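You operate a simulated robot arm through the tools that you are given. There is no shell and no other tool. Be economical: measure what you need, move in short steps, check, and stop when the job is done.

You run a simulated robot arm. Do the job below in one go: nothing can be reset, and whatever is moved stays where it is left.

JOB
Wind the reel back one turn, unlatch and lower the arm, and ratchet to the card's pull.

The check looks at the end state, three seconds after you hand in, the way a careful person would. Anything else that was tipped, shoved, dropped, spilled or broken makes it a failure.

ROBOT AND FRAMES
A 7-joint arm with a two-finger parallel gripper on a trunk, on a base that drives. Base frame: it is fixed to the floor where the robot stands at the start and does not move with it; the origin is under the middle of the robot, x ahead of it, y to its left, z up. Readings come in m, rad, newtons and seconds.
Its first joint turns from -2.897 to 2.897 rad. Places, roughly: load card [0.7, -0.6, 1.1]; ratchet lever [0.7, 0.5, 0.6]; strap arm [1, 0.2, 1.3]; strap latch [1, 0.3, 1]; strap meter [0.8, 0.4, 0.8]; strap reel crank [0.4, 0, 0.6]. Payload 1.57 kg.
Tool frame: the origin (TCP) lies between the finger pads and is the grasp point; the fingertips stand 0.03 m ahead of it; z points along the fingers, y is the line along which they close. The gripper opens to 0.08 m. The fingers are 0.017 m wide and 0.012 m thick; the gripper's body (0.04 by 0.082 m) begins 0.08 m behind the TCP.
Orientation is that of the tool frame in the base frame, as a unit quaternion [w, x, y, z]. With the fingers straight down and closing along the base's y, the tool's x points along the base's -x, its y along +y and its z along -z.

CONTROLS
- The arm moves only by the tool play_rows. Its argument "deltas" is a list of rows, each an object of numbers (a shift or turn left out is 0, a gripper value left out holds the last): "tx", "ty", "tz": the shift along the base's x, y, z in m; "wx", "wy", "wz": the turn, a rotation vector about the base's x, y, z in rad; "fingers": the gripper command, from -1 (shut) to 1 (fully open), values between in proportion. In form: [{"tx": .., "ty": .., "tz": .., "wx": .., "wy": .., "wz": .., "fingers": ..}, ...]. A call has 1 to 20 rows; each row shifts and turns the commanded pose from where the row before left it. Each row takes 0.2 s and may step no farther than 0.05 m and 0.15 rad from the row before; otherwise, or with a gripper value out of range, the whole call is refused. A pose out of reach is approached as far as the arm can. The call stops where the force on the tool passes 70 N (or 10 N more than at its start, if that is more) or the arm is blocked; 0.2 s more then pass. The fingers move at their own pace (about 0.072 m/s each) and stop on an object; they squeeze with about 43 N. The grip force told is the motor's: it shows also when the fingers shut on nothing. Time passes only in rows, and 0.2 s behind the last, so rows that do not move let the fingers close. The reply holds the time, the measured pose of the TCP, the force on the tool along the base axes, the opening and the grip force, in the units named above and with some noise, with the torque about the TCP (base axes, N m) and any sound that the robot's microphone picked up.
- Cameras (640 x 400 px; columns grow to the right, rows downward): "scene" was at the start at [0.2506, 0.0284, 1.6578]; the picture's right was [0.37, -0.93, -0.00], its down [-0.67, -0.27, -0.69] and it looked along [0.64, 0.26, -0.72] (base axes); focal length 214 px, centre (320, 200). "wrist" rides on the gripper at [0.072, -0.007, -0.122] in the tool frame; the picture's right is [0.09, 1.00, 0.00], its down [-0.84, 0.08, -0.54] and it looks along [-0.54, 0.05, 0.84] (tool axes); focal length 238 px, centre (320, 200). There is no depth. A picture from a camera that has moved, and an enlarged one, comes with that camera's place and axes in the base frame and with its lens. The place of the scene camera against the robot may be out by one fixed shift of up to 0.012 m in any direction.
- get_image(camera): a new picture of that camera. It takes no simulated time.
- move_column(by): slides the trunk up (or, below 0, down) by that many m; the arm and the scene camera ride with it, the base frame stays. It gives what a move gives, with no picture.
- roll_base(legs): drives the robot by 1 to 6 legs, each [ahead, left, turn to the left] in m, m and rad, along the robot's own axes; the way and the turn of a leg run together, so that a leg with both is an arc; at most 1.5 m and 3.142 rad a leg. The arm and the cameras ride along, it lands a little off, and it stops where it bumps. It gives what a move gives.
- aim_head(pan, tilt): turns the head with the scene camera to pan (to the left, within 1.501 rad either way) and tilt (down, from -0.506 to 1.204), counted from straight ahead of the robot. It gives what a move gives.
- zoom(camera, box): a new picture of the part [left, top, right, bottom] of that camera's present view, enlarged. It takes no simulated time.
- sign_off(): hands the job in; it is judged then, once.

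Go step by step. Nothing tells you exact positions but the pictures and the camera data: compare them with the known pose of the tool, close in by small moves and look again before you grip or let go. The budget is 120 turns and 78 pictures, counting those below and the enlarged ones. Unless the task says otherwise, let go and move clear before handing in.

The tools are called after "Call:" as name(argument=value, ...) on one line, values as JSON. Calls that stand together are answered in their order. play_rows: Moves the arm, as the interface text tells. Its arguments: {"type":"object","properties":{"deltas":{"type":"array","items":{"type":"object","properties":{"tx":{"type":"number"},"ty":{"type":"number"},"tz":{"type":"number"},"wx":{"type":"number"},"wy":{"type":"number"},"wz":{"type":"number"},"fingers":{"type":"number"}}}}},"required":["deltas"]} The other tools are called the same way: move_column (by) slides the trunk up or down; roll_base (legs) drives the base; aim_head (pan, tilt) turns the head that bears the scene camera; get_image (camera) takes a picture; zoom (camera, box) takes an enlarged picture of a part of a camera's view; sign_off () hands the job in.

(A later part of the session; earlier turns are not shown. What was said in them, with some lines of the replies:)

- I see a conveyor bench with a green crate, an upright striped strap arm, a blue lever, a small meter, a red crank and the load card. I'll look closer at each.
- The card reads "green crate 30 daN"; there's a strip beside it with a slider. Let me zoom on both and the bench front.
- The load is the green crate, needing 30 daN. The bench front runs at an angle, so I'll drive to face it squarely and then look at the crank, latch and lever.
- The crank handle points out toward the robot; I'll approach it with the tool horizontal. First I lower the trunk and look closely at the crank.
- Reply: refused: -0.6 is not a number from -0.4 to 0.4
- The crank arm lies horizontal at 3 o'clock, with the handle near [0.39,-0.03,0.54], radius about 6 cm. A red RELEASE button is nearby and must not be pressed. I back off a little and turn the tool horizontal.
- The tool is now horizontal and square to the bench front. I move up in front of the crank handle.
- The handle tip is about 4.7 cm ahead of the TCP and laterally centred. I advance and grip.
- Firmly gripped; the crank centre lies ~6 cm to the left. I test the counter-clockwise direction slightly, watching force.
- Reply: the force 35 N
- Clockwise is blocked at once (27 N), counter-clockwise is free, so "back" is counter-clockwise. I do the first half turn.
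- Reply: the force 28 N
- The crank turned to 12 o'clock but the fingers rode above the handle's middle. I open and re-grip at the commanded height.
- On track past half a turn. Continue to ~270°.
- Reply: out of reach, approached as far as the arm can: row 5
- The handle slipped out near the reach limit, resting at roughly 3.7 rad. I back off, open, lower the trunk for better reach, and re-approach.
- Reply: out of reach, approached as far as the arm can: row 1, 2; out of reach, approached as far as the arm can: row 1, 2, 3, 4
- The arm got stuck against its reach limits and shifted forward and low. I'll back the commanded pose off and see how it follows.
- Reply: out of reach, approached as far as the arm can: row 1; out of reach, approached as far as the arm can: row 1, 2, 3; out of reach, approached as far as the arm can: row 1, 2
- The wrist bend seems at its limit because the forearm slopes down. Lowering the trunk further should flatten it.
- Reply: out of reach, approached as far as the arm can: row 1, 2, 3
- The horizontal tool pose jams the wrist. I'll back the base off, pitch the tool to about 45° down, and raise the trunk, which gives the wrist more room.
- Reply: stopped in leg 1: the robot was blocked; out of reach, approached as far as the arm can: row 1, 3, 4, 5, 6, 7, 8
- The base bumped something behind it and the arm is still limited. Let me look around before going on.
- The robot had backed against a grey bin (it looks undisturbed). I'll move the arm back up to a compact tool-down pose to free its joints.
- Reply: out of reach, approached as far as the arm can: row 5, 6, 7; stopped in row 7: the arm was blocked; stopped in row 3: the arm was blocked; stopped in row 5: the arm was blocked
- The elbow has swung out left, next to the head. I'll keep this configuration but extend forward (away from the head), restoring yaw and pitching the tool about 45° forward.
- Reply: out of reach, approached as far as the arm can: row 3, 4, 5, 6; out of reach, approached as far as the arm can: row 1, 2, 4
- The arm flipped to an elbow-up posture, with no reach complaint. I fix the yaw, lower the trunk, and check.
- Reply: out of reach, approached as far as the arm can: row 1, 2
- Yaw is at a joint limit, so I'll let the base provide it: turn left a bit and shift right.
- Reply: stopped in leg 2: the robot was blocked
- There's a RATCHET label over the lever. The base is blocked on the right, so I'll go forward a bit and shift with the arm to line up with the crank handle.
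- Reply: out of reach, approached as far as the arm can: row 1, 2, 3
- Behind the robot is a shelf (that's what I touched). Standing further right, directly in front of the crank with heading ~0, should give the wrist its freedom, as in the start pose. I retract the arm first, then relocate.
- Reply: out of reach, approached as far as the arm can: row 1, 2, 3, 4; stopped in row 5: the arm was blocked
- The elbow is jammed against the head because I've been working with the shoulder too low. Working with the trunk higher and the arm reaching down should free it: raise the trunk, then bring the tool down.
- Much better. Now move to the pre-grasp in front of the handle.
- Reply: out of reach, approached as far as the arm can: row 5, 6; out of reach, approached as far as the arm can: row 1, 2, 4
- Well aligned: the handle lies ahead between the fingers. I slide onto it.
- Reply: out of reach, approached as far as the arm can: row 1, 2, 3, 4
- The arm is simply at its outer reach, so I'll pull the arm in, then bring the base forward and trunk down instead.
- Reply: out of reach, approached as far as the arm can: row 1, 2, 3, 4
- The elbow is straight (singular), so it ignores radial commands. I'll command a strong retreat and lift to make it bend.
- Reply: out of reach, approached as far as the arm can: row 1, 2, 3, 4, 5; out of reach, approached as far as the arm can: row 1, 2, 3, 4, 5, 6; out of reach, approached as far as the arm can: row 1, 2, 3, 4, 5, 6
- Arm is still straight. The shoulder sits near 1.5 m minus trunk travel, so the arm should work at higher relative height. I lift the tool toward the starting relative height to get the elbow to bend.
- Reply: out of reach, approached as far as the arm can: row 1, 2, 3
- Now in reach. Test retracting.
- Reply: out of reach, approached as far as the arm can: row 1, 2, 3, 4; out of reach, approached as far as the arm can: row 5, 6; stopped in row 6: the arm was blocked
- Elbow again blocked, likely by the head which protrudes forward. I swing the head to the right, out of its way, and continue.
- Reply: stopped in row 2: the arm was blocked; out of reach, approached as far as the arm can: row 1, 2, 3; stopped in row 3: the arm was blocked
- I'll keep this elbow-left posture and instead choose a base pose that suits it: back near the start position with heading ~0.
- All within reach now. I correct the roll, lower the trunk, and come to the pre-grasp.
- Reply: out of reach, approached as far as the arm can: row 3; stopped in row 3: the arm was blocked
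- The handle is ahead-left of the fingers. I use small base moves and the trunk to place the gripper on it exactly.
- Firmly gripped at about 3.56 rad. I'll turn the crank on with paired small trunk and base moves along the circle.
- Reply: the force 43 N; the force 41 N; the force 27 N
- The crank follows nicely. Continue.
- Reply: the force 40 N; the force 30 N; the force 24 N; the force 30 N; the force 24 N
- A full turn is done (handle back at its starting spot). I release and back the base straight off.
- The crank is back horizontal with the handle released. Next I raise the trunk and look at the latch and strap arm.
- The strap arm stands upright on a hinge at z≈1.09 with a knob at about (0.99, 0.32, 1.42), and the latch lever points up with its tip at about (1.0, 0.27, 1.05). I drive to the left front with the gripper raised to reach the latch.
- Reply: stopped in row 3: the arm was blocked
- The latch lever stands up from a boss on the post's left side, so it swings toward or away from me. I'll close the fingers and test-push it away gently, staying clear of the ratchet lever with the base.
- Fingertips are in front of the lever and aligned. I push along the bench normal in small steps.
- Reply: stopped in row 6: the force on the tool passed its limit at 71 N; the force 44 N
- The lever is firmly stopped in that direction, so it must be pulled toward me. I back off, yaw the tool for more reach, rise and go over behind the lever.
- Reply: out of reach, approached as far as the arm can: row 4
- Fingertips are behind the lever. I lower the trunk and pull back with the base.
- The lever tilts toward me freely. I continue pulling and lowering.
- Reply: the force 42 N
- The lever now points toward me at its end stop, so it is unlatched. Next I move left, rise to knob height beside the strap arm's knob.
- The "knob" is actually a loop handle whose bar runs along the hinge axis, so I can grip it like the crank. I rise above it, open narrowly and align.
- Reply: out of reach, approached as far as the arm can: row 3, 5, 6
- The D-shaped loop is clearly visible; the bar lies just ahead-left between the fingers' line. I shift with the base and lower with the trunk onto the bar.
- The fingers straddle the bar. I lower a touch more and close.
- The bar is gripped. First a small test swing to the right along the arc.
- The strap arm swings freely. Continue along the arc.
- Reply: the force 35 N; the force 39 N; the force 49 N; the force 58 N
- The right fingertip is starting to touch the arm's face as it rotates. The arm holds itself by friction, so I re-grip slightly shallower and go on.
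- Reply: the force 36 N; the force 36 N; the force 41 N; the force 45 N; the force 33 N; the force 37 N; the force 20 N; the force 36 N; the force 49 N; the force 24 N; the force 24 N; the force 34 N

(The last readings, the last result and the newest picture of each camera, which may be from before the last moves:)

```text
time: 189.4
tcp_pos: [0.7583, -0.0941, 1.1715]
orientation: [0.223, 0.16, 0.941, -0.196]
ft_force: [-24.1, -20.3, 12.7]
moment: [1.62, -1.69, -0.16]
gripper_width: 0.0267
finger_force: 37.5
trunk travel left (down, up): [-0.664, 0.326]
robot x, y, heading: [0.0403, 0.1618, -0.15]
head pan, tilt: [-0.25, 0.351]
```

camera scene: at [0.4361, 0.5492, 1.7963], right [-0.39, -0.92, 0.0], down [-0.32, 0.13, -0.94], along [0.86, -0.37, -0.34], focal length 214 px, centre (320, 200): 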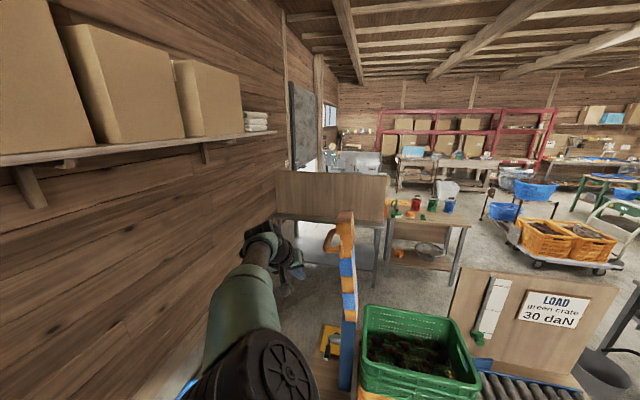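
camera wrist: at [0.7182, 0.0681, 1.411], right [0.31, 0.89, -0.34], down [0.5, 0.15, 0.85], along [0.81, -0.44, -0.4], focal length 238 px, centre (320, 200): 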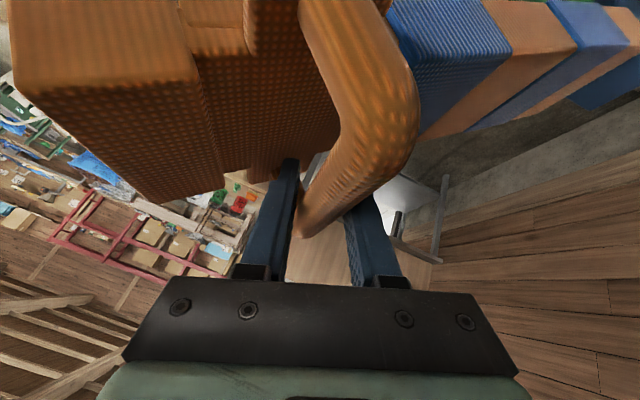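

Call:
move_column(by=-0.012)

Call:
move_column(by=-0.012)

Call:
zoom(camera="scene", box=[180, 120, 520, 380])

```text
time: 190.0
tcp_pos: [0.7569, -0.0971, 1.1594]
orientation: [0.222, 0.162, 0.941, -0.197]
ft_force: [-31.4, -23.9, 12.2]
moment: [1.51, -1.71, -0.24]
gripper_width: 0.0274
finger_force: 37.7
trunk travel left (down, up): [-0.652, 0.338]
robot x, y, heading: [0.0467, 0.1612, -0.153]
head pan, tilt: [-0.25, 0.351]
```

```text
time: 190.6
tcp_pos: [0.7556, -0.0984, 1.1479]
orientation: [0.22, 0.163, 0.941, -0.199]
ft_force: [-31.7, -25.6, 9.7]
moment: [0.13, -0.81, -0.92]
gripper_width: 0.0261
finger_force: 37.0
trunk travel left (down, up): [-0.64, 0.35]
robot x, y, heading: [0.0437, 0.1621, -0.154]
head pan, tilt: [-0.25, 0.351]
```

```text
1.54 times, centred on (350, 250) of scene
camera zoom: at [0.2967, 0.0933, 1.4527], right [-0.39, -0.92, -0.01], down [-0.31, 0.14, -0.94], along [0.87, -0.37, -0.34], focal length 330 px, centre (274, 123)
```

zoom: 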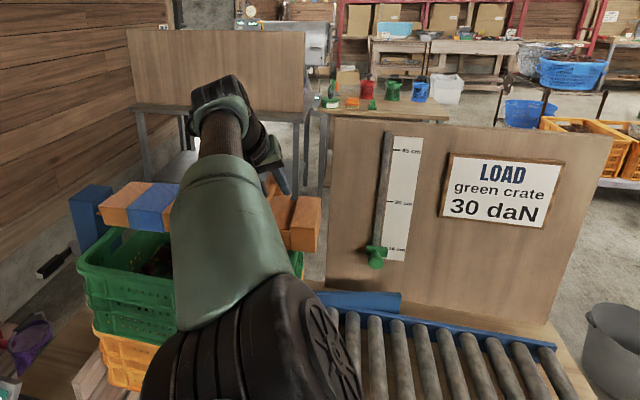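

The arm now lies across the crate. I press a little more to find the stop.

Call:
move_column(by=-0.01)

Call:
move_column(by=-0.008)

```text
time: 191.2
tcp_pos: [0.7546, -0.1017, 1.1389]
orientation: [0.22, 0.164, 0.94, -0.201]
ft_force: [-38.5, -28.9, 10.3]
moment: [0.79, -1.36, -0.54]
gripper_width: 0.0264
finger_force: 37.2
trunk travel left (down, up): [-0.63, 0.36]
robot x, y, heading: [0.0454, 0.1596, -0.152]
head pan, tilt: [-0.25, 0.351]
```

```text
time: 191.8
tcp_pos: [0.7532, -0.1012, 1.135]
orientation: [0.223, 0.163, 0.939, -0.204]
ft_force: [-36.3, -30.6, 24.6]
moment: [1.03, -0.16, -0.79]
gripper_width: 0.0259
finger_force: 37.3
trunk travel left (down, up): [-0.622, 0.368]
robot x, y, heading: [0.0428, 0.1612, -0.155]
head pan, tilt: [-0.25, 0.351]
```

Call:
move_column(by=-0.006)

```text
time: 192.3
tcp_pos: [0.7536, -0.1019, 1.135]
orientation: [0.228, 0.162, 0.938, -0.206]
ft_force: [-36.5, -30.2, 36.7]
moment: [0.74, -0.31, -0.74]
gripper_width: 0.026
finger_force: 37.0
trunk travel left (down, up): [-0.616, 0.374]
robot x, y, heading: [0.0459, 0.1593, -0.151]
head pan, tilt: [-0.25, 0.351]
```

The arm is at its stop. I relax the load, open, and rise clear.

Call:
move_column(by=0.012)

Call:
play_rows(deltas=[{"fingers": 0.6}, {"fingers": 0.6}, {"fingers": 0.6}, {}])

Call:
move_column(by=0.15)

```text
time: 192.9
tcp_pos: [0.7543, -0.1027, 1.1359]
orientation: [0.219, 0.164, 0.94, -0.203]
ft_force: [-35.9, -30.7, 11.1]
moment: [0.16, -0.74, -0.69]
gripper_width: 0.0264
finger_force: 37.4
trunk travel left (down, up): [-0.628, 0.362]
robot x, y, heading: [0.0458, 0.1643, -0.154]
head pan, tilt: [-0.25, 0.351]
```

```text
time: 193.9
tcp_pos: [0.7622, -0.0901, 1.1383]
orientation: [0.226, 0.158, 0.94, -0.199]
ft_force: [-8.4, -18.7, 20.1]
moment: [-0.04, -0.3, -0.21]
gripper_width: 0.0529
finger_force: 0.0
trunk travel left (down, up): [-0.628, 0.362]
robot x, y, heading: [0.0437, 0.162, -0.153]
head pan, tilt: [-0.25, 0.351]
```

```text
time: 195.7
tcp_pos: [0.7655, -0.0841, 1.283]
orientation: [0.223, 0.155, 0.943, -0.194]
ft_force: [0.0, 0.2, -0.2]
moment: [0.01, -0.02, -0.03]
gripper_width: 0.0638
finger_force: 0.1
trunk travel left (down, up): [-0.778, 0.212]
robot x, y, heading: [0.0422, 0.1599, -0.156]
head pan, tilt: [-0.25, 0.351]
```

Strap arm is down. Now the ratchet lever: its handle runs from about (0.71,0.42,0.61) out to (0.605,0.50,0.63). I drive so the gripper hangs above it, then lower.

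Call:
roll_base(legs=[[-0.214, 0.301, 0], [0, 0, 0.3]])

Call:
play_rows(deltas=[{"wz": -0.13, "fingers": 1}, {"wz": -0.13}, {"wz": -0.13}, {}])

Call:
move_column(by=-0.4)

```text
time: 199.0
tcp_pos: [0.6384, 0.4694, 1.2831]
orientation: [0.249, 0.014, 0.955, -0.159]
ft_force: [0.4, -0.8, -0.5]
moment: [-0.03, 0.0, -0.01]
gripper_width: 0.0642
finger_force: 0.1
trunk travel left (down, up): [-0.778, 0.212]
robot x, y, heading: [-0.1247, 0.4956, 0.148]
head pan, tilt: [-0.25, 0.351]
```

```text
time: 200.0
tcp_pos: [0.6018, 0.4733, 1.2685]
orientation: [0.212, 0.2, 0.934, -0.205]
ft_force: [0.4, -0.5, 0.3]
moment: [-0.01, 0.01, -0.01]
gripper_width: 0.0797
finger_force: 0.1
out of reach, approached as far as the arm can: row 1, 2, 3
trunk travel left (down, up): [-0.778, 0.212]
robot x, y, heading: [-0.1237, 0.4942, 0.143]
head pan, tilt: [-0.25, 0.351]
```

```text
time: 203.8
tcp_pos: [0.6018, 0.4741, 0.8686]
orientation: [0.212, 0.199, 0.935, -0.204]
ft_force: [0.5, -0.3, 0.4]
moment: [-0.01, 0.01, -0.01]
gripper_width: 0.08
finger_force: 0.1
trunk travel left (down, up): [-0.378, 0.612]
robot x, y, heading: [-0.1237, 0.4919, 0.144]
head pan, tilt: [-0.25, 0.351]
```

Call:
roll_base(legs=[[0.0376, -0.008, 0]])

Call:
move_column(by=-0.15)

Call:
get_image(camera="wrist")

```text
time: 204.7
tcp_pos: [0.6406, 0.4706, 0.8682]
orientation: [0.213, 0.199, 0.935, -0.204]
ft_force: [-0.7, -0.1, -0.2]
moment: [0.01, 0.0, 0.01]
gripper_width: 0.08
finger_force: 0.0
trunk travel left (down, up): [-0.378, 0.612]
robot x, y, heading: [-0.0837, 0.4917, 0.145]
head pan, tilt: [-0.25, 0.351]
```

```text
time: 206.4
tcp_pos: [0.6399, 0.4718, 0.719]
orientation: [0.212, 0.2, 0.935, -0.204]
ft_force: [-0.1, 0.5, 0.0]
moment: [0.01, 0.01, 0.0]
gripper_width: 0.0799
finger_force: 0.1
trunk travel left (down, up): [-0.228, 0.762]
robot x, y, heading: [-0.086, 0.4935, 0.146]
head pan, tilt: [-0.25, 0.351]
```

```text
2 pictures are left
camera wrist: at [0.5395, 0.5437, 0.7883], right [0.38, 0.86, -0.34], down [0.56, 0.08, 0.83], along [0.74, -0.51, -0.45], focal length 238 px, centre (320, 200)
```

wrist: 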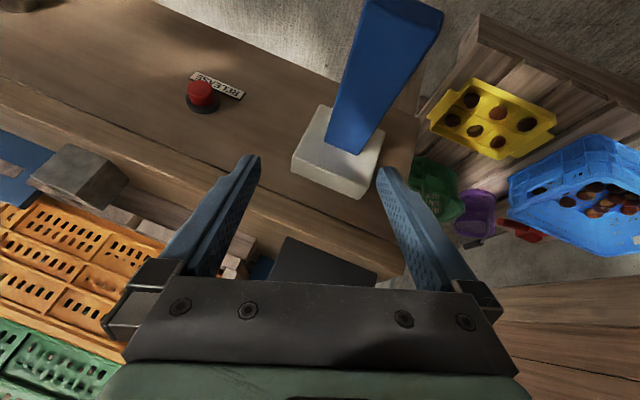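

The handle is right below, centred within the open fingers. I lower onto it and close.

Call:
roll_base(legs=[[0.005, 0.006, 0]])

Call:
move_column(by=-0.085)

Call:
play_rows(deltas=[{"fingers": -1}, {"fingers": -1}, {}])

```text
time: 207.2
tcp_pos: [0.6456, 0.4772, 0.7182]
orientation: [0.213, 0.199, 0.934, -0.205]
ft_force: [-0.3, 0.0, -0.4]
moment: [0.04, -0.02, -0.02]
gripper_width: 0.0799
finger_force: 0.1
trunk travel left (down, up): [-0.228, 0.762]
robot x, y, heading: [-0.0811, 0.4992, 0.142]
head pan, tilt: [-0.25, 0.351]
```

```text
time: 208.4
tcp_pos: [0.6446, 0.4786, 0.6332]
orientation: [0.212, 0.199, 0.935, -0.205]
ft_force: [-0.9, 1.1, -0.3]
moment: [0.0, 0.02, 0.03]
gripper_width: 0.0798
finger_force: 0.1
trunk travel left (down, up): [-0.143, 0.847]
robot x, y, heading: [-0.0797, 0.4976, 0.144]
head pan, tilt: [-0.25, 0.351]
```

```text
time: 209.2
tcp_pos: [0.6458, 0.4825, 0.6331]
orientation: [0.214, 0.197, 0.935, -0.201]
ft_force: [13.6, 13.1, -4.9]
moment: [0.5, -0.43, 0.36]
gripper_width: 0.0501
finger_force: 44.9
trunk travel left (down, up): [-0.143, 0.847]
robot x, y, heading: [-0.0798, 0.497, 0.141]
head pan, tilt: [-0.25, 0.351]
```

Gripped (5 cm wide). I test the lever upward a bit.

Call:
move_column(by=0.015)

Call:
move_column(by=0.015)

```text
time: 209.8
tcp_pos: [0.6525, 0.4982, 0.6454]
orientation: [0.219, 0.189, 0.939, -0.187]
ft_force: [39.0, 43.7, -22.0]
moment: [1.4, -1.1, 0.44]
gripper_width: 0.0134
finger_force: 29.9
trunk travel left (down, up): [-0.158, 0.832]
robot x, y, heading: [-0.0802, 0.5016, 0.145]
head pan, tilt: [-0.25, 0.351]
```

```text
time: 210.4
tcp_pos: [0.6432, 0.4764, 0.6648]
orientation: [0.213, 0.2, 0.934, -0.205]
ft_force: [-0.6, -0.6, -0.7]
moment: [-0.03, 0.0, -0.02]
gripper_width: 0.0
finger_force: 21.3
trunk travel left (down, up): [-0.173, 0.817]
robot x, y, heading: [-0.0771, 0.4986, 0.142]
head pan, tilt: [-0.25, 0.351]
```

The grip slid off the top. With closed fingers now above the handle, I test pushing down.

Call:
move_column(by=-0.015)

Call:
move_column(by=-0.015)

Call:
move_column(by=-0.015)

```text
time: 211.1
tcp_pos: [0.6446, 0.479, 0.6489]
orientation: [0.213, 0.2, 0.934, -0.205]
ft_force: [0.0, 0.8, -0.3]
moment: [0.01, -0.02, 0.0]
gripper_width: 0.0
finger_force: 21.3
trunk travel left (down, up): [-0.158, 0.832]
robot x, y, heading: [-0.0806, 0.4967, 0.145]
head pan, tilt: [-0.25, 0.351]
```

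```text
time: 211.7
tcp_pos: [0.6438, 0.4779, 0.6344]
orientation: [0.213, 0.2, 0.934, -0.205]
ft_force: [-0.5, 1.3, 3.0]
moment: [0.1, -0.04, 0.03]
gripper_width: 0.0001
finger_force: 21.6
trunk travel left (down, up): [-0.143, 0.847]
robot x, y, heading: [-0.0754, 0.4998, 0.151]
head pan, tilt: [-0.25, 0.351]
```

```text
time: 212.3
tcp_pos: [0.6444, 0.4789, 0.6199]
orientation: [0.213, 0.2, 0.934, -0.204]
ft_force: [-5.3, 3.9, 6.0]
moment: [0.14, 0.13, 0.02]
gripper_width: 0.0
finger_force: 21.1
trunk travel left (down, up): [-0.128, 0.862]
robot x, y, heading: [-0.0808, 0.4961, 0.147]
head pan, tilt: [-0.25, 0.351]
```

The lever goes down with a light force. I continue the stroke downward.

Call:
move_column(by=-0.02)

Call:
move_column(by=-0.02)

Call:
move_column(by=-0.02)

```text
time: 213.0
tcp_pos: [0.6438, 0.4774, 0.6]
orientation: [0.215, 0.198, 0.934, -0.204]
ft_force: [-2.6, 3.9, 7.8]
moment: [0.11, 0.02, 0.05]
gripper_width: 0.0002
finger_force: 21.6
trunk travel left (down, up): [-0.108, 0.882]
robot x, y, heading: [-0.0788, 0.4986, 0.148]
head pan, tilt: [-0.25, 0.351]
```

```text
time: 213.7
tcp_pos: [0.6434, 0.4783, 0.5923]
orientation: [0.224, 0.2, 0.932, -0.204]
ft_force: [-11.4, 1.8, 41.9]
moment: [-0.01, -0.02, 0.0]
gripper_width: 0.0001
finger_force: 21.7
trunk travel left (down, up): [-0.088, 0.902]
robot x, y, heading: [-0.0776, 0.4959, 0.142]
head pan, tilt: [-0.25, 0.351]
```

```text
time: 214.1
tcp_pos: [0.6455, 0.479, 0.5921]
orientation: [0.229, 0.2, 0.93, -0.208]
ft_force: [-28.6, 4.5, 25.0]
moment: [0.04, 0.67, -0.09]
gripper_width: 0.0002
finger_force: 21.4
trunk travel left (down, up): [-0.078, 0.912]
robot x, y, heading: [-0.0804, 0.4993, 0.145]
head pan, tilt: [-0.25, 0.351]
stopped: the force on the tool passed its limit at 76 N (the readings are from after the stop); the commanded pose is now the measured one
```

The lever reached its lower stop. Now I grip it properly (deeper) to work it both ways.

Call:
move_column(by=0.07)

Call:
play_rows(deltas=[{"fingers": 1}, {"fingers": 1}, {"fingers": 1}])

Call:
move_column(by=-0.085)

Call:
play_rows(deltas=[{"fingers": -1}, {"fingers": -1}, {}])

```text
time: 215.2
tcp_pos: [0.647, 0.4777, 0.6559]
orientation: [0.224, 0.199, 0.931, -0.206]
ft_force: [-0.1, 0.2, -0.2]
moment: [0.0, 0.0, 0.0]
gripper_width: 0.0
finger_force: 21.5
trunk travel left (down, up): [-0.148, 0.842]
robot x, y, heading: [-0.0793, 0.4941, 0.144]
head pan, tilt: [-0.25, 0.351]
```

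```text
time: 216.0
tcp_pos: [0.6467, 0.4785, 0.6562]
orientation: [0.226, 0.2, 0.931, -0.207]
ft_force: [0.5, 0.4, 0.0]
moment: [-0.01, 0.01, 0.01]
gripper_width: 0.0797
finger_force: 0.2
trunk travel left (down, up): [-0.148, 0.842]
robot x, y, heading: [-0.0775, 0.4977, 0.147]
head pan, tilt: [-0.25, 0.351]
```

```text
time: 217.2
tcp_pos: [0.6473, 0.4781, 0.5706]
orientation: [0.226, 0.199, 0.931, -0.206]
ft_force: [-0.8, -0.1, -1.4]
moment: [0.01, -0.03, -0.01]
gripper_width: 0.0799
finger_force: 0.1
trunk travel left (down, up): [-0.063, 0.927]
robot x, y, heading: [-0.0823, 0.496, 0.147]
head pan, tilt: [-0.25, 0.351]
```

```text
time: 218.0
tcp_pos: [0.6409, 0.4665, 0.5722]
orientation: [0.219, 0.208, 0.928, -0.216]
ft_force: [-45.9, -33.5, 10.0]
moment: [1.17, -2.02, 0.48]
gripper_width: 0.0524
finger_force: 44.9
trunk travel left (down, up): [-0.063, 0.927]
robot x, y, heading: [-0.0808, 0.4964, 0.14]
head pan, tilt: [-0.25, 0.351]
```

Call:
roll_base(legs=[[-0.008, -0.0095, 0]])

Call:
move_column(by=0.02)

Call:
move_column(by=0.02)

Call:
move_column(by=0.02)

```text
time: 218.8
tcp_pos: [0.6417, 0.4679, 0.5716]
orientation: [0.227, 0.199, 0.931, -0.206]
ft_force: [5.3, -15.0, 3.7]
moment: [0.84, -0.6, -0.22]
gripper_width: 0.0528
finger_force: 45.1
trunk travel left (down, up): [-0.063, 0.927]
robot x, y, heading: [-0.0863, 0.4897, 0.142]
head pan, tilt: [-0.25, 0.351]
```

```text
time: 219.4
tcp_pos: [0.6402, 0.4672, 0.5774]
orientation: [0.217, 0.199, 0.933, -0.206]
ft_force: [12.7, 3.1, -40.7]
moment: [-0.8, -0.1, -1.34]
gripper_width: 0.0527
finger_force: 45.4
trunk travel left (down, up): [-0.083, 0.907]
robot x, y, heading: [-0.0848, 0.4885, 0.149]
head pan, tilt: [-0.25, 0.351]
```

```text
time: 220.1
tcp_pos: [0.6422, 0.4727, 0.5963]
orientation: [0.218, 0.195, 0.935, -0.201]
ft_force: [17.4, 17.4, -44.6]
moment: [-0.64, -0.07, -0.99]
gripper_width: 0.0528
finger_force: 45.0
trunk travel left (down, up): [-0.103, 0.887]
robot x, y, heading: [-0.0884, 0.488, 0.152]
head pan, tilt: [-0.25, 0.351]
```

```text
time: 220.8
tcp_pos: [0.6427, 0.479, 0.6175]
orientation: [0.219, 0.193, 0.936, -0.195]
ft_force: [25.3, 28.3, -43.5]
moment: [0.5, -0.04, -0.47]
gripper_width: 0.053
finger_force: 44.7
trunk travel left (down, up): [-0.123, 0.867]
robot x, y, heading: [-0.0847, 0.4869, 0.149]
head pan, tilt: [-0.25, 0.351]
```

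Call:
move_column(by=0.02)

Call:
move_column(by=0.02)

```text
time: 221.4
tcp_pos: [0.6466, 0.4873, 0.6514]
orientation: [0.238, 0.188, 0.935, -0.182]
ft_force: [-1.6, -0.3, 0.2]
moment: [0.0, 0.0, 0.02]
gripper_width: 0.0002
finger_force: 21.1
trunk travel left (down, up): [-0.142, 0.848]
robot x, y, heading: [-0.0879, 0.4879, 0.149]
head pan, tilt: [-0.25, 0.351]
stopped: the force on the tool passed its limit at 108 N (the readings are from after the stop); the commanded pose is now the measured one
```

```text
time: 222.1
tcp_pos: [0.6481, 0.4902, 0.6683]
orientation: [0.238, 0.187, 0.936, -0.181]
ft_force: [-0.4, -0.5, -0.1]
moment: [0.02, 0.02, 0.01]
gripper_width: 0.0
finger_force: 21.3
trunk travel left (down, up): [-0.162, 0.828]
robot x, y, heading: [-0.0888, 0.4867, 0.145]
head pan, tilt: [-0.25, 0.351]
```

The lever had been lifted back to its upper stop before slipping off, so one full stroke is done. I re-grip it deeper and pump with the grip held.

Call:
play_rows(deltas=[{"fingers": 1}, {"fingers": 1}, {"fingers": 1}])

Call:
roll_base(legs=[[-0.0124, -0.0131, 0]])

Call:
move_column(by=-0.075)

Call:
play_rows(deltas=[{"fingers": -1}, {"fingers": -1}, {}])

Call:
move_column(by=-0.02)

Call:
move_column(by=-0.02)

```text
time: 222.8
tcp_pos: [0.6475, 0.4908, 0.6687]
orientation: [0.237, 0.187, 0.936, -0.181]
ft_force: [-0.5, 0.8, -0.5]
moment: [0.01, -0.01, -0.02]
gripper_width: 0.0802
finger_force: 0.0
trunk travel left (down, up): [-0.162, 0.828]
robot x, y, heading: [-0.0857, 0.489, 0.151]
head pan, tilt: [-0.25, 0.351]
```

```text
time: 223.6
tcp_pos: [0.6377, 0.4755, 0.6679]
orientation: [0.237, 0.187, 0.936, -0.182]
ft_force: [-0.2, 0.2, -0.1]
moment: [0.03, -0.01, 0.01]
gripper_width: 0.08
finger_force: 0.1
trunk travel left (down, up): [-0.162, 0.828]
robot x, y, heading: [-0.0936, 0.4714, 0.144]
head pan, tilt: [-0.25, 0.351]
```

```text
time: 224.8
tcp_pos: [0.636, 0.4745, 0.5933]
orientation: [0.238, 0.187, 0.936, -0.181]
ft_force: [0.9, 0.1, 0.0]
moment: [0.0, 0.01, 0.01]
gripper_width: 0.0799
finger_force: 0.1
trunk travel left (down, up): [-0.087, 0.903]
robot x, y, heading: [-0.1001, 0.4709, 0.145]
head pan, tilt: [-0.25, 0.351]
```

```text
time: 225.6
tcp_pos: [0.6372, 0.4751, 0.5933]
orientation: [0.237, 0.187, 0.936, -0.182]
ft_force: [4.7, 3.6, -1.7]
moment: [-0.09, -0.01, -0.47]
gripper_width: 0.0535
finger_force: 45.1
trunk travel left (down, up): [-0.087, 0.903]
robot x, y, heading: [-0.0961, 0.4763, 0.148]
head pan, tilt: [-0.25, 0.351]
```

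```text
time: 226.2
tcp_pos: [0.6377, 0.4767, 0.5756]
orientation: [0.24, 0.187, 0.935, -0.181]
ft_force: [-8.5, 7.8, 15.9]
moment: [-0.46, -1.37, -0.94]
gripper_width: 0.0536
finger_force: 44.6
trunk travel left (down, up): [-0.067, 0.923]
robot x, y, heading: [-0.0957, 0.472, 0.148]
head pan, tilt: [-0.25, 0.351]
```

```text
time: 226.9
tcp_pos: [0.6382, 0.4752, 0.5561]
orientation: [0.24, 0.186, 0.936, -0.181]
ft_force: [3.7, 5.7, 14.1]
moment: [-0.24, -1.0, -0.84]
gripper_width: 0.0541
finger_force: 44.9
trunk travel left (down, up): [-0.047, 0.943]
robot x, y, heading: [-0.0977, 0.4709, 0.144]
head pan, tilt: [-0.25, 0.351]
```

The grip is clean now. I finish the down stroke and lift back up.

Call:
move_column(by=-0.012)

Call:
move_column(by=0.03)

Call:
move_column(by=0.024)

Call:
aim_head(pan=-0.3, tilt=0.3)

Call:
get_image(camera="scene")

```text
time: 227.5
tcp_pos: [0.638, 0.4748, 0.544]
orientation: [0.24, 0.187, 0.935, -0.181]
ft_force: [10.4, 2.4, 16.0]
moment: [-0.16, -0.81, -0.95]
gripper_width: 0.0543
finger_force: 45.1
trunk travel left (down, up): [-0.035, 0.955]
robot x, y, heading: [-0.0974, 0.472, 0.147]
head pan, tilt: [-0.25, 0.351]
```

```text
time: 228.2
tcp_pos: [0.6358, 0.4769, 0.5665]
orientation: [0.233, 0.187, 0.937, -0.18]
ft_force: [0.8, 6.4, -6.9]
moment: [1.27, 0.47, -1.06]
gripper_width: 0.0541
finger_force: 45.0
trunk travel left (down, up): [-0.065, 0.925]
robot x, y, heading: [-0.0983, 0.4733, 0.144]
head pan, tilt: [-0.25, 0.351]
```

```text
time: 228.9
tcp_pos: [0.6392, 0.4746, 0.5897]
orientation: [0.233, 0.187, 0.937, -0.183]
ft_force: [12.6, 4.2, -24.2]
moment: [-0.5, -0.5, -1.12]
gripper_width: 0.0534
finger_force: 45.1
trunk travel left (down, up): [-0.089, 0.901]
robot x, y, heading: [-0.0983, 0.4714, 0.148]
head pan, tilt: [-0.25, 0.351]
```

```text
time: 229.6
tcp_pos: [0.6384, 0.4746, 0.5893]
orientation: [0.234, 0.186, 0.937, -0.182]
ft_force: [15.1, 3.6, -26.8]
moment: [-0.33, -0.35, -1.11]
gripper_width: 0.0536
finger_force: 46.0
trunk travel left (down, up): [-0.089, 0.901]
robot x, y, heading: [-0.0941, 0.4722, 0.149]
head pan, tilt: [-0.3, 0.3]
```

```text
1 pictures are left
camera scene: at [0.1725, 0.4823, 0.9042], right [-0.15, -0.99, 0.0], down [-0.3, 0.05, -0.95], along [0.94, -0.15, -0.3], focal length 214 px, centre (320, 200)
```

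scene: 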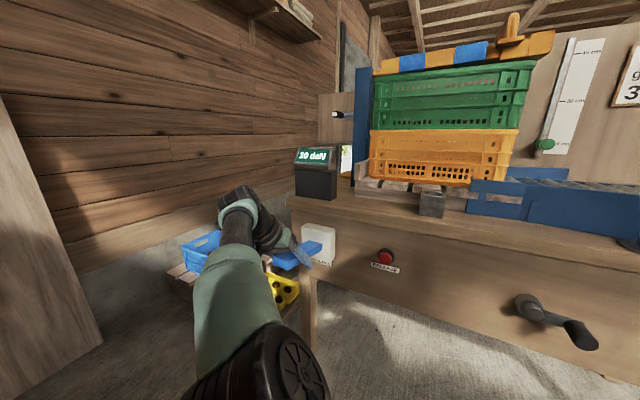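

The meter shows 20 daN after two strokes, i.e. 10 daN per stroke. One more identical stroke.

Call:
move_column(by=-0.024)

Call:
move_column(by=-0.028)

Call:
move_column(by=0.03)

Call:
move_column(by=0.022)

Call:
zoom(camera="scene", box=[240, 100, 400, 220])

```text
time: 230.3
tcp_pos: [0.6379, 0.4761, 0.5765]
orientation: [0.243, 0.187, 0.934, -0.182]
ft_force: [-7.1, 2.5, 16.1]
moment: [-0.54, -1.39, -0.99]
gripper_width: 0.0538
finger_force: 44.8
trunk travel left (down, up): [-0.065, 0.925]
robot x, y, heading: [-0.0979, 0.4709, 0.144]
head pan, tilt: [-0.3, 0.3]
```

```text
time: 231.0
tcp_pos: [0.6374, 0.4746, 0.546]
orientation: [0.239, 0.186, 0.936, -0.181]
ft_force: [3.6, -1.2, 14.7]
moment: [-0.06, -0.97, -0.58]
gripper_width: 0.0545
finger_force: 44.9
trunk travel left (down, up): [-0.037, 0.953]
robot x, y, heading: [-0.0946, 0.4733, 0.143]
head pan, tilt: [-0.3, 0.3]
```

```text
time: 231.8
tcp_pos: [0.6364, 0.475, 0.57]
orientation: [0.233, 0.188, 0.937, -0.182]
ft_force: [1.2, 0.6, -7.2]
moment: [1.24, 0.51, -1.03]
gripper_width: 0.0537
finger_force: 45.1
trunk travel left (down, up): [-0.067, 0.923]
robot x, y, heading: [-0.0962, 0.4725, 0.143]
head pan, tilt: [-0.3, 0.3]
```

```text
time: 232.4
tcp_pos: [0.6377, 0.4741, 0.5864]
orientation: [0.232, 0.186, 0.937, -0.182]
ft_force: [12.2, -1.2, -30.5]
moment: [-0.54, -0.49, -1.24]
gripper_width: 0.053
finger_force: 45.0
trunk travel left (down, up): [-0.089, 0.901]
robot x, y, heading: [-0.0934, 0.4703, 0.145]
head pan, tilt: [-0.3, 0.3]
```

```text
3.33 times, centred on (320, 160) of scene
camera zoom: at [0.1728, 0.4822, 0.904], right [-0.15, -0.99, 0.0], down [-0.3, 0.05, -0.95], along [0.94, -0.15, -0.3], focal length 715 px, centre (320, 333)
```

zoom: 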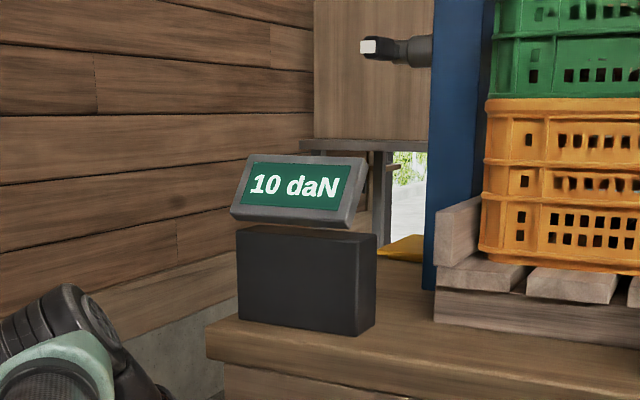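

The close-up clearly shows 10 daN, so only the first stroke, which went to the hard stop, counted; my last strokes stopped just short. I now do a full stroke to the lower stop, judging by force.

Call:
move_column(by=-0.025)

Call:
move_column(by=-0.025)

Call:
move_column(by=-0.008)

Call:
move_column(by=-0.008)

```text
time: 233.1
tcp_pos: [0.6379, 0.4735, 0.577]
orientation: [0.242, 0.187, 0.934, -0.183]
ft_force: [-11.4, -0.5, 15.4]
moment: [-0.48, -1.49, -0.88]
gripper_width: 0.0537
finger_force: 44.9
trunk travel left (down, up): [-0.064, 0.926]
robot x, y, heading: [-0.0944, 0.4689, 0.147]
head pan, tilt: [-0.3, 0.3]
```

```text
time: 233.8
tcp_pos: [0.6388, 0.4752, 0.5467]
orientation: [0.239, 0.186, 0.935, -0.181]
ft_force: [-2.9, -5.5, 14.9]
moment: [-0.06, -1.11, -0.46]
gripper_width: 0.0543
finger_force: 45.1
trunk travel left (down, up): [-0.039, 0.951]
robot x, y, heading: [-0.096, 0.4747, 0.15]
head pan, tilt: [-0.3, 0.3]
```

```text
time: 234.4
tcp_pos: [0.6369, 0.4745, 0.5403]
orientation: [0.24, 0.187, 0.935, -0.181]
ft_force: [5.1, -8.2, 15.9]
moment: [0.15, -0.99, -0.71]
gripper_width: 0.0546
finger_force: 45.1
trunk travel left (down, up): [-0.031, 0.959]
robot x, y, heading: [-0.0954, 0.469, 0.147]
head pan, tilt: [-0.3, 0.3]
```

```text
time: 235.0
tcp_pos: [0.637, 0.473, 0.5333]
orientation: [0.24, 0.187, 0.935, -0.182]
ft_force: [10.5, -11.3, 17.2]
moment: [0.31, -0.74, -0.72]
gripper_width: 0.0545
finger_force: 45.3
trunk travel left (down, up): [-0.023, 0.967]
robot x, y, heading: [-0.0959, 0.4699, 0.146]
head pan, tilt: [-0.3, 0.3]
```

Call:
move_column(by=-0.01)

Call:
move_column(by=-0.01)

```text
time: 235.6
tcp_pos: [0.6394, 0.472, 0.5233]
orientation: [0.242, 0.188, 0.934, -0.183]
ft_force: [13.1, -13.9, 18.3]
moment: [0.56, -0.51, -0.76]
gripper_width: 0.0546
finger_force: 45.0
trunk travel left (down, up): [-0.013, 0.977]
robot x, y, heading: [-0.0952, 0.4766, 0.145]
head pan, tilt: [-0.3, 0.3]
```

```text
time: 236.2
tcp_pos: [0.6382, 0.4732, 0.5139]
orientation: [0.242, 0.188, 0.934, -0.183]
ft_force: [13.4, -15.0, 20.9]
moment: [0.85, -0.54, -0.71]
gripper_width: 0.0551
finger_force: 44.8
trunk travel left (down, up): [-0.003, 0.987]
robot x, y, heading: [-0.0943, 0.4715, 0.146]
head pan, tilt: [-0.3, 0.3]
```

The lever keeps moving down along its arc; its full stroke is longer than I thought. I follow the arc with a small base shift and continue with the arm.

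Call:
roll_base(legs=[[0.011, -0.0103, 0]])

Call:
play_rows(deltas=[{"tz": -0.008}, {"tz": -0.008}, {}])

Call:
play_rows(deltas=[{"tz": -0.008, "tx": 0.004, "ty": -0.003}, {"tz": -0.008, "tx": 0.004, "ty": -0.003}, {}])

```text
time: 236.9
tcp_pos: [0.6448, 0.4661, 0.5097]
orientation: [0.23, 0.19, 0.937, -0.182]
ft_force: [-52.3, -3.0, 12.0]
moment: [1.0, -2.43, -0.39]
gripper_width: 0.055
finger_force: 45.1
trunk travel left (down, up): [-0.003, 0.987]
robot x, y, heading: [-0.0833, 0.4647, 0.149]
head pan, tilt: [-0.3, 0.3]
```

```text
time: 237.7
tcp_pos: [0.6473, 0.4623, 0.5027]
orientation: [0.236, 0.192, 0.935, -0.185]
ft_force: [-21.2, -10.2, 40.8]
moment: [1.63, -0.81, -0.24]
gripper_width: 0.0551
finger_force: 44.8
trunk travel left (down, up): [-0.003, 0.987]
robot x, y, heading: [-0.0835, 0.4664, 0.149]
head pan, tilt: [-0.3, 0.3]
```

```text
time: 238.3
tcp_pos: [0.6485, 0.461, 0.4961]
orientation: [0.238, 0.196, 0.934, -0.183]
ft_force: [-31.7, 0.6, 26.9]
moment: [2.34, -0.46, -0.46]
gripper_width: 0.0545
finger_force: 44.9
out of reach, approached as far as the arm can: row 2
trunk travel left (down, up): [-0.003, 0.987]
robot x, y, heading: [-0.084, 0.4624, 0.149]
head pan, tilt: [-0.3, 0.3]
stopped in row 2: the force on the tool passed its limit at 74 N (the readings are from after the stop); the commanded pose is now the measured one
```

That reached the lower stop (about 40° of travel). I lift it all the way back to the upper stop.

Call:
move_column(by=0.04)

Call:
roll_base(legs=[[-0.011, 0.0103, 0]])

Call:
move_column(by=0.03)

Call:
move_column(by=0.022)

Call:
move_column(by=0.008)

```text
time: 239.1
tcp_pos: [0.6496, 0.4633, 0.5254]
orientation: [0.231, 0.192, 0.936, -0.184]
ft_force: [-25.7, 4.2, -7.0]
moment: [1.41, -0.93, -0.41]
gripper_width: 0.0541
finger_force: 44.7
trunk travel left (down, up): [-0.043, 0.947]
robot x, y, heading: [-0.0825, 0.4659, 0.151]
head pan, tilt: [-0.3, 0.3]
```

```text
time: 239.9
tcp_pos: [0.6416, 0.4689, 0.5313]
orientation: [0.241, 0.19, 0.934, -0.184]
ft_force: [31.6, -9.3, 14.4]
moment: [0.57, 0.4, -1.53]
gripper_width: 0.0546
finger_force: 45.3
trunk travel left (down, up): [-0.043, 0.947]
robot x, y, heading: [-0.0976, 0.4729, 0.147]
head pan, tilt: [-0.3, 0.3]
```

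```text
time: 240.7
tcp_pos: [0.6419, 0.4683, 0.5603]
orientation: [0.24, 0.191, 0.934, -0.182]
ft_force: [2.7, 0.7, -6.7]
moment: [1.17, 0.5, -0.99]
gripper_width: 0.0533
finger_force: 44.3
trunk travel left (down, up): [-0.073, 0.917]
robot x, y, heading: [-0.0929, 0.4736, 0.146]
head pan, tilt: [-0.3, 0.3]
```

```text
time: 241.3
tcp_pos: [0.6418, 0.4693, 0.574]
orientation: [0.235, 0.188, 0.936, -0.183]
ft_force: [20.0, 2.1, -36.8]
moment: [-0.82, -0.22, -1.4]
gripper_width: 0.0534
finger_force: 45.0
trunk travel left (down, up): [-0.095, 0.895]
robot x, y, heading: [-0.0997, 0.4761, 0.145]
head pan, tilt: [-0.3, 0.3]
```

```text
time: 241.9
tcp_pos: [0.6413, 0.4709, 0.5795]
orientation: [0.233, 0.188, 0.936, -0.183]
ft_force: [16.1, 7.0, -42.8]
moment: [-0.86, -0.09, -1.48]
gripper_width: 0.0534
finger_force: 44.6
trunk travel left (down, up): [-0.103, 0.887]
robot x, y, heading: [-0.0976, 0.4715, 0.145]
head pan, tilt: [-0.3, 0.3]
```

Back at the upper stop. Now the next full stroke down, watching the force.

Call:
move_column(by=-0.03)

Call:
move_column(by=-0.025)

Call:
move_column(by=-0.02)

Call:
move_column(by=-0.015)

```text
time: 242.7
tcp_pos: [0.6416, 0.4695, 0.5672]
orientation: [0.247, 0.189, 0.932, -0.184]
ft_force: [-11.0, 10.4, 15.6]
moment: [-0.62, -1.32, -0.84]
gripper_width: 0.0537
finger_force: 45.0
trunk travel left (down, up): [-0.073, 0.917]
robot x, y, heading: [-0.096, 0.469, 0.146]
head pan, tilt: [-0.3, 0.3]
```

```text
time: 243.4
tcp_pos: [0.642, 0.4677, 0.5408]
orientation: [0.246, 0.19, 0.933, -0.184]
ft_force: [12.2, 9.4, 13.2]
moment: [-0.13, -0.64, -1.05]
gripper_width: 0.054
finger_force: 44.8
trunk travel left (down, up): [-0.048, 0.942]
robot x, y, heading: [-0.0949, 0.4729, 0.148]
head pan, tilt: [-0.3, 0.3]
```

```text
time: 244.0
tcp_pos: [0.644, 0.4693, 0.5204]
orientation: [0.246, 0.19, 0.933, -0.183]
ft_force: [22.4, 4.3, 17.0]
moment: [0.13, -0.12, -1.29]
gripper_width: 0.0542
finger_force: 44.8
trunk travel left (down, up): [-0.028, 0.962]
robot x, y, heading: [-0.0957, 0.4711, 0.142]
head pan, tilt: [-0.3, 0.3]
```

```text
time: 244.7
tcp_pos: [0.6434, 0.4668, 0.5075]
orientation: [0.249, 0.19, 0.932, -0.182]
ft_force: [26.4, -1.3, 20.0]
moment: [0.71, 0.2, -1.24]
gripper_width: 0.0545
finger_force: 44.7
trunk travel left (down, up): [-0.013, 0.977]
robot x, y, heading: [-0.0973, 0.4747, 0.151]
head pan, tilt: [-0.3, 0.3]
```

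Call:
roll_base(legs=[[0.006, -0.0056, 0]])

Call:
move_column(by=-0.012)

Call:
play_rows(deltas=[{"tz": -0.006}, {}])

```text
time: 245.4
tcp_pos: [0.6462, 0.4648, 0.5024]
orientation: [0.239, 0.191, 0.934, -0.183]
ft_force: [-38.1, 11.2, 15.5]
moment: [0.56, -1.99, -0.47]
gripper_width: 0.0549
finger_force: 45.2
trunk travel left (down, up): [-0.013, 0.977]
robot x, y, heading: [-0.0886, 0.47, 0.141]
head pan, tilt: [-0.3, 0.3]
```

```text
time: 246.0
tcp_pos: [0.6468, 0.4636, 0.5005]
orientation: [0.246, 0.192, 0.932, -0.182]
ft_force: [-15.8, -2.3, 38.0]
moment: [1.36, -0.78, -0.42]
gripper_width: 0.0549
finger_force: 45.4
trunk travel left (down, up): [-0.001, 0.989]
robot x, y, heading: [-0.0872, 0.4708, 0.144]
head pan, tilt: [-0.3, 0.3]
```

```text
time: 246.6
tcp_pos: [0.6479, 0.4633, 0.4953]
orientation: [0.246, 0.193, 0.932, -0.182]
ft_force: [-11.9, -8.5, 44.5]
moment: [2.31, 0.0, -0.09]
gripper_width: 0.0545
finger_force: 44.8
trunk travel left (down, up): [-0.001, 0.989]
robot x, y, heading: [-0.0905, 0.4662, 0.148]
head pan, tilt: [-0.3, 0.3]
```

Lower stop reached. I lift the lever back to the upper stop, then release and rise clear.

Call:
move_column(by=0.035)

Call:
roll_base(legs=[[-0.007, 0.0065, 0]])

Call:
move_column(by=0.035)

Call:
move_column(by=0.02)

Call:
play_rows(deltas=[{"fingers": 1}, {"fingers": 1}, {"fingers": 1}, {}])

Call:
move_column(by=0.2)

```text
time: 247.4
tcp_pos: [0.6432, 0.4653, 0.514]
orientation: [0.231, 0.193, 0.936, -0.183]
ft_force: [-32.1, -4.2, -8.2]
moment: [2.01, -1.35, 0.12]
gripper_width: 0.0545
finger_force: 45.0
trunk travel left (down, up): [-0.036, 0.954]
robot x, y, heading: [-0.0925, 0.466, 0.144]
head pan, tilt: [-0.3, 0.3]
```

```text
time: 248.1
tcp_pos: [0.6402, 0.4688, 0.5214]
orientation: [0.244, 0.19, 0.933, -0.183]
ft_force: [30.3, -16.0, 14.9]
moment: [1.11, 0.58, -1.32]
gripper_width: 0.0544
finger_force: 45.4
trunk travel left (down, up): [-0.036, 0.954]
robot x, y, heading: [-0.1012, 0.4758, 0.149]
head pan, tilt: [-0.3, 0.3]
```

```text
time: 248.9
tcp_pos: [0.6401, 0.4698, 0.5558]
orientation: [0.243, 0.191, 0.933, -0.184]
ft_force: [-4.6, 2.7, -5.4]
moment: [1.27, 0.19, -0.94]
gripper_width: 0.0534
finger_force: 44.7
trunk travel left (down, up): [-0.071, 0.919]
robot x, y, heading: [-0.0986, 0.4747, 0.147]
head pan, tilt: [-0.3, 0.3]
```

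```text
time: 249.6
tcp_pos: [0.6424, 0.4688, 0.5735]
orientation: [0.243, 0.189, 0.933, -0.186]
ft_force: [14.7, 3.2, -19.2]
moment: [-0.46, -0.52, -1.3]
gripper_width: 0.0531
finger_force: 44.7
trunk travel left (down, up): [-0.091, 0.899]
robot x, y, heading: [-0.0984, 0.474, 0.144]
head pan, tilt: [-0.3, 0.3]
```

```text
time: 250.6
tcp_pos: [0.6416, 0.4686, 0.5776]
orientation: [0.245, 0.191, 0.932, -0.185]
ft_force: [0.1, -0.2, 1.0]
moment: [-0.03, 0.0, -0.04]
gripper_width: 0.0802
finger_force: 0.1
trunk travel left (down, up): [-0.091, 0.899]
robot x, y, heading: [-0.0984, 0.4759, 0.145]
head pan, tilt: [-0.3, 0.3]
```

```text
time: 252.8
tcp_pos: [0.6414, 0.4683, 0.7762]
orientation: [0.244, 0.191, 0.933, -0.184]
ft_force: [-0.3, 0.6, 0.6]
moment: [-0.02, 0.03, 0.0]
gripper_width: 0.0801
finger_force: 0.0
trunk travel left (down, up): [-0.291, 0.699]
robot x, y, heading: [-0.0937, 0.4752, 0.145]
head pan, tilt: [-0.3, 0.3]
```

Lever released and the gripper is clear. I try one last look at the meter in case a picture remains.

Call:
zoom(camera="scene", box=[240, 100, 400, 260])

```text
refused: no pictures are left
```

No pictures are left. The crank is wound back one turn, the arm is unlatched and lowered, and two full strokes were added to the confirmed 10 daN, so I hand in.

Call:
sign_off()

```text
The job is handed in.
```

I handed the job in with the first two steps done, but I couldn't confirm the final 30 daN reading because I had run out of pictures.

- **Reel:** the crank went round one full turn, counter-clockwise. The other way met a hard stop straight away, so I took counter-clockwise as "back".
- **Strap arm:** I pulled the latch lever down to its stop, then lowered the arm across the green crate until it came to rest.
- **Ratchet:** the last clear meter reading was 10 daN, after one full stroke and two that fell short. I then made two more full strokes, which should bring it to the card's 30 daN at 10 daN a stroke. That rate is my inference from that one reading. An earlier, blurrier picture looked like 20 daN, and I treated that as a misreading.

While backing up, the base was stopped twice, by a shelf and what looked like a grey bin behind it. I saw nothing moved in the pictures I took afterwards. I did not touch the release button. The gripper is open and clear of the lever.
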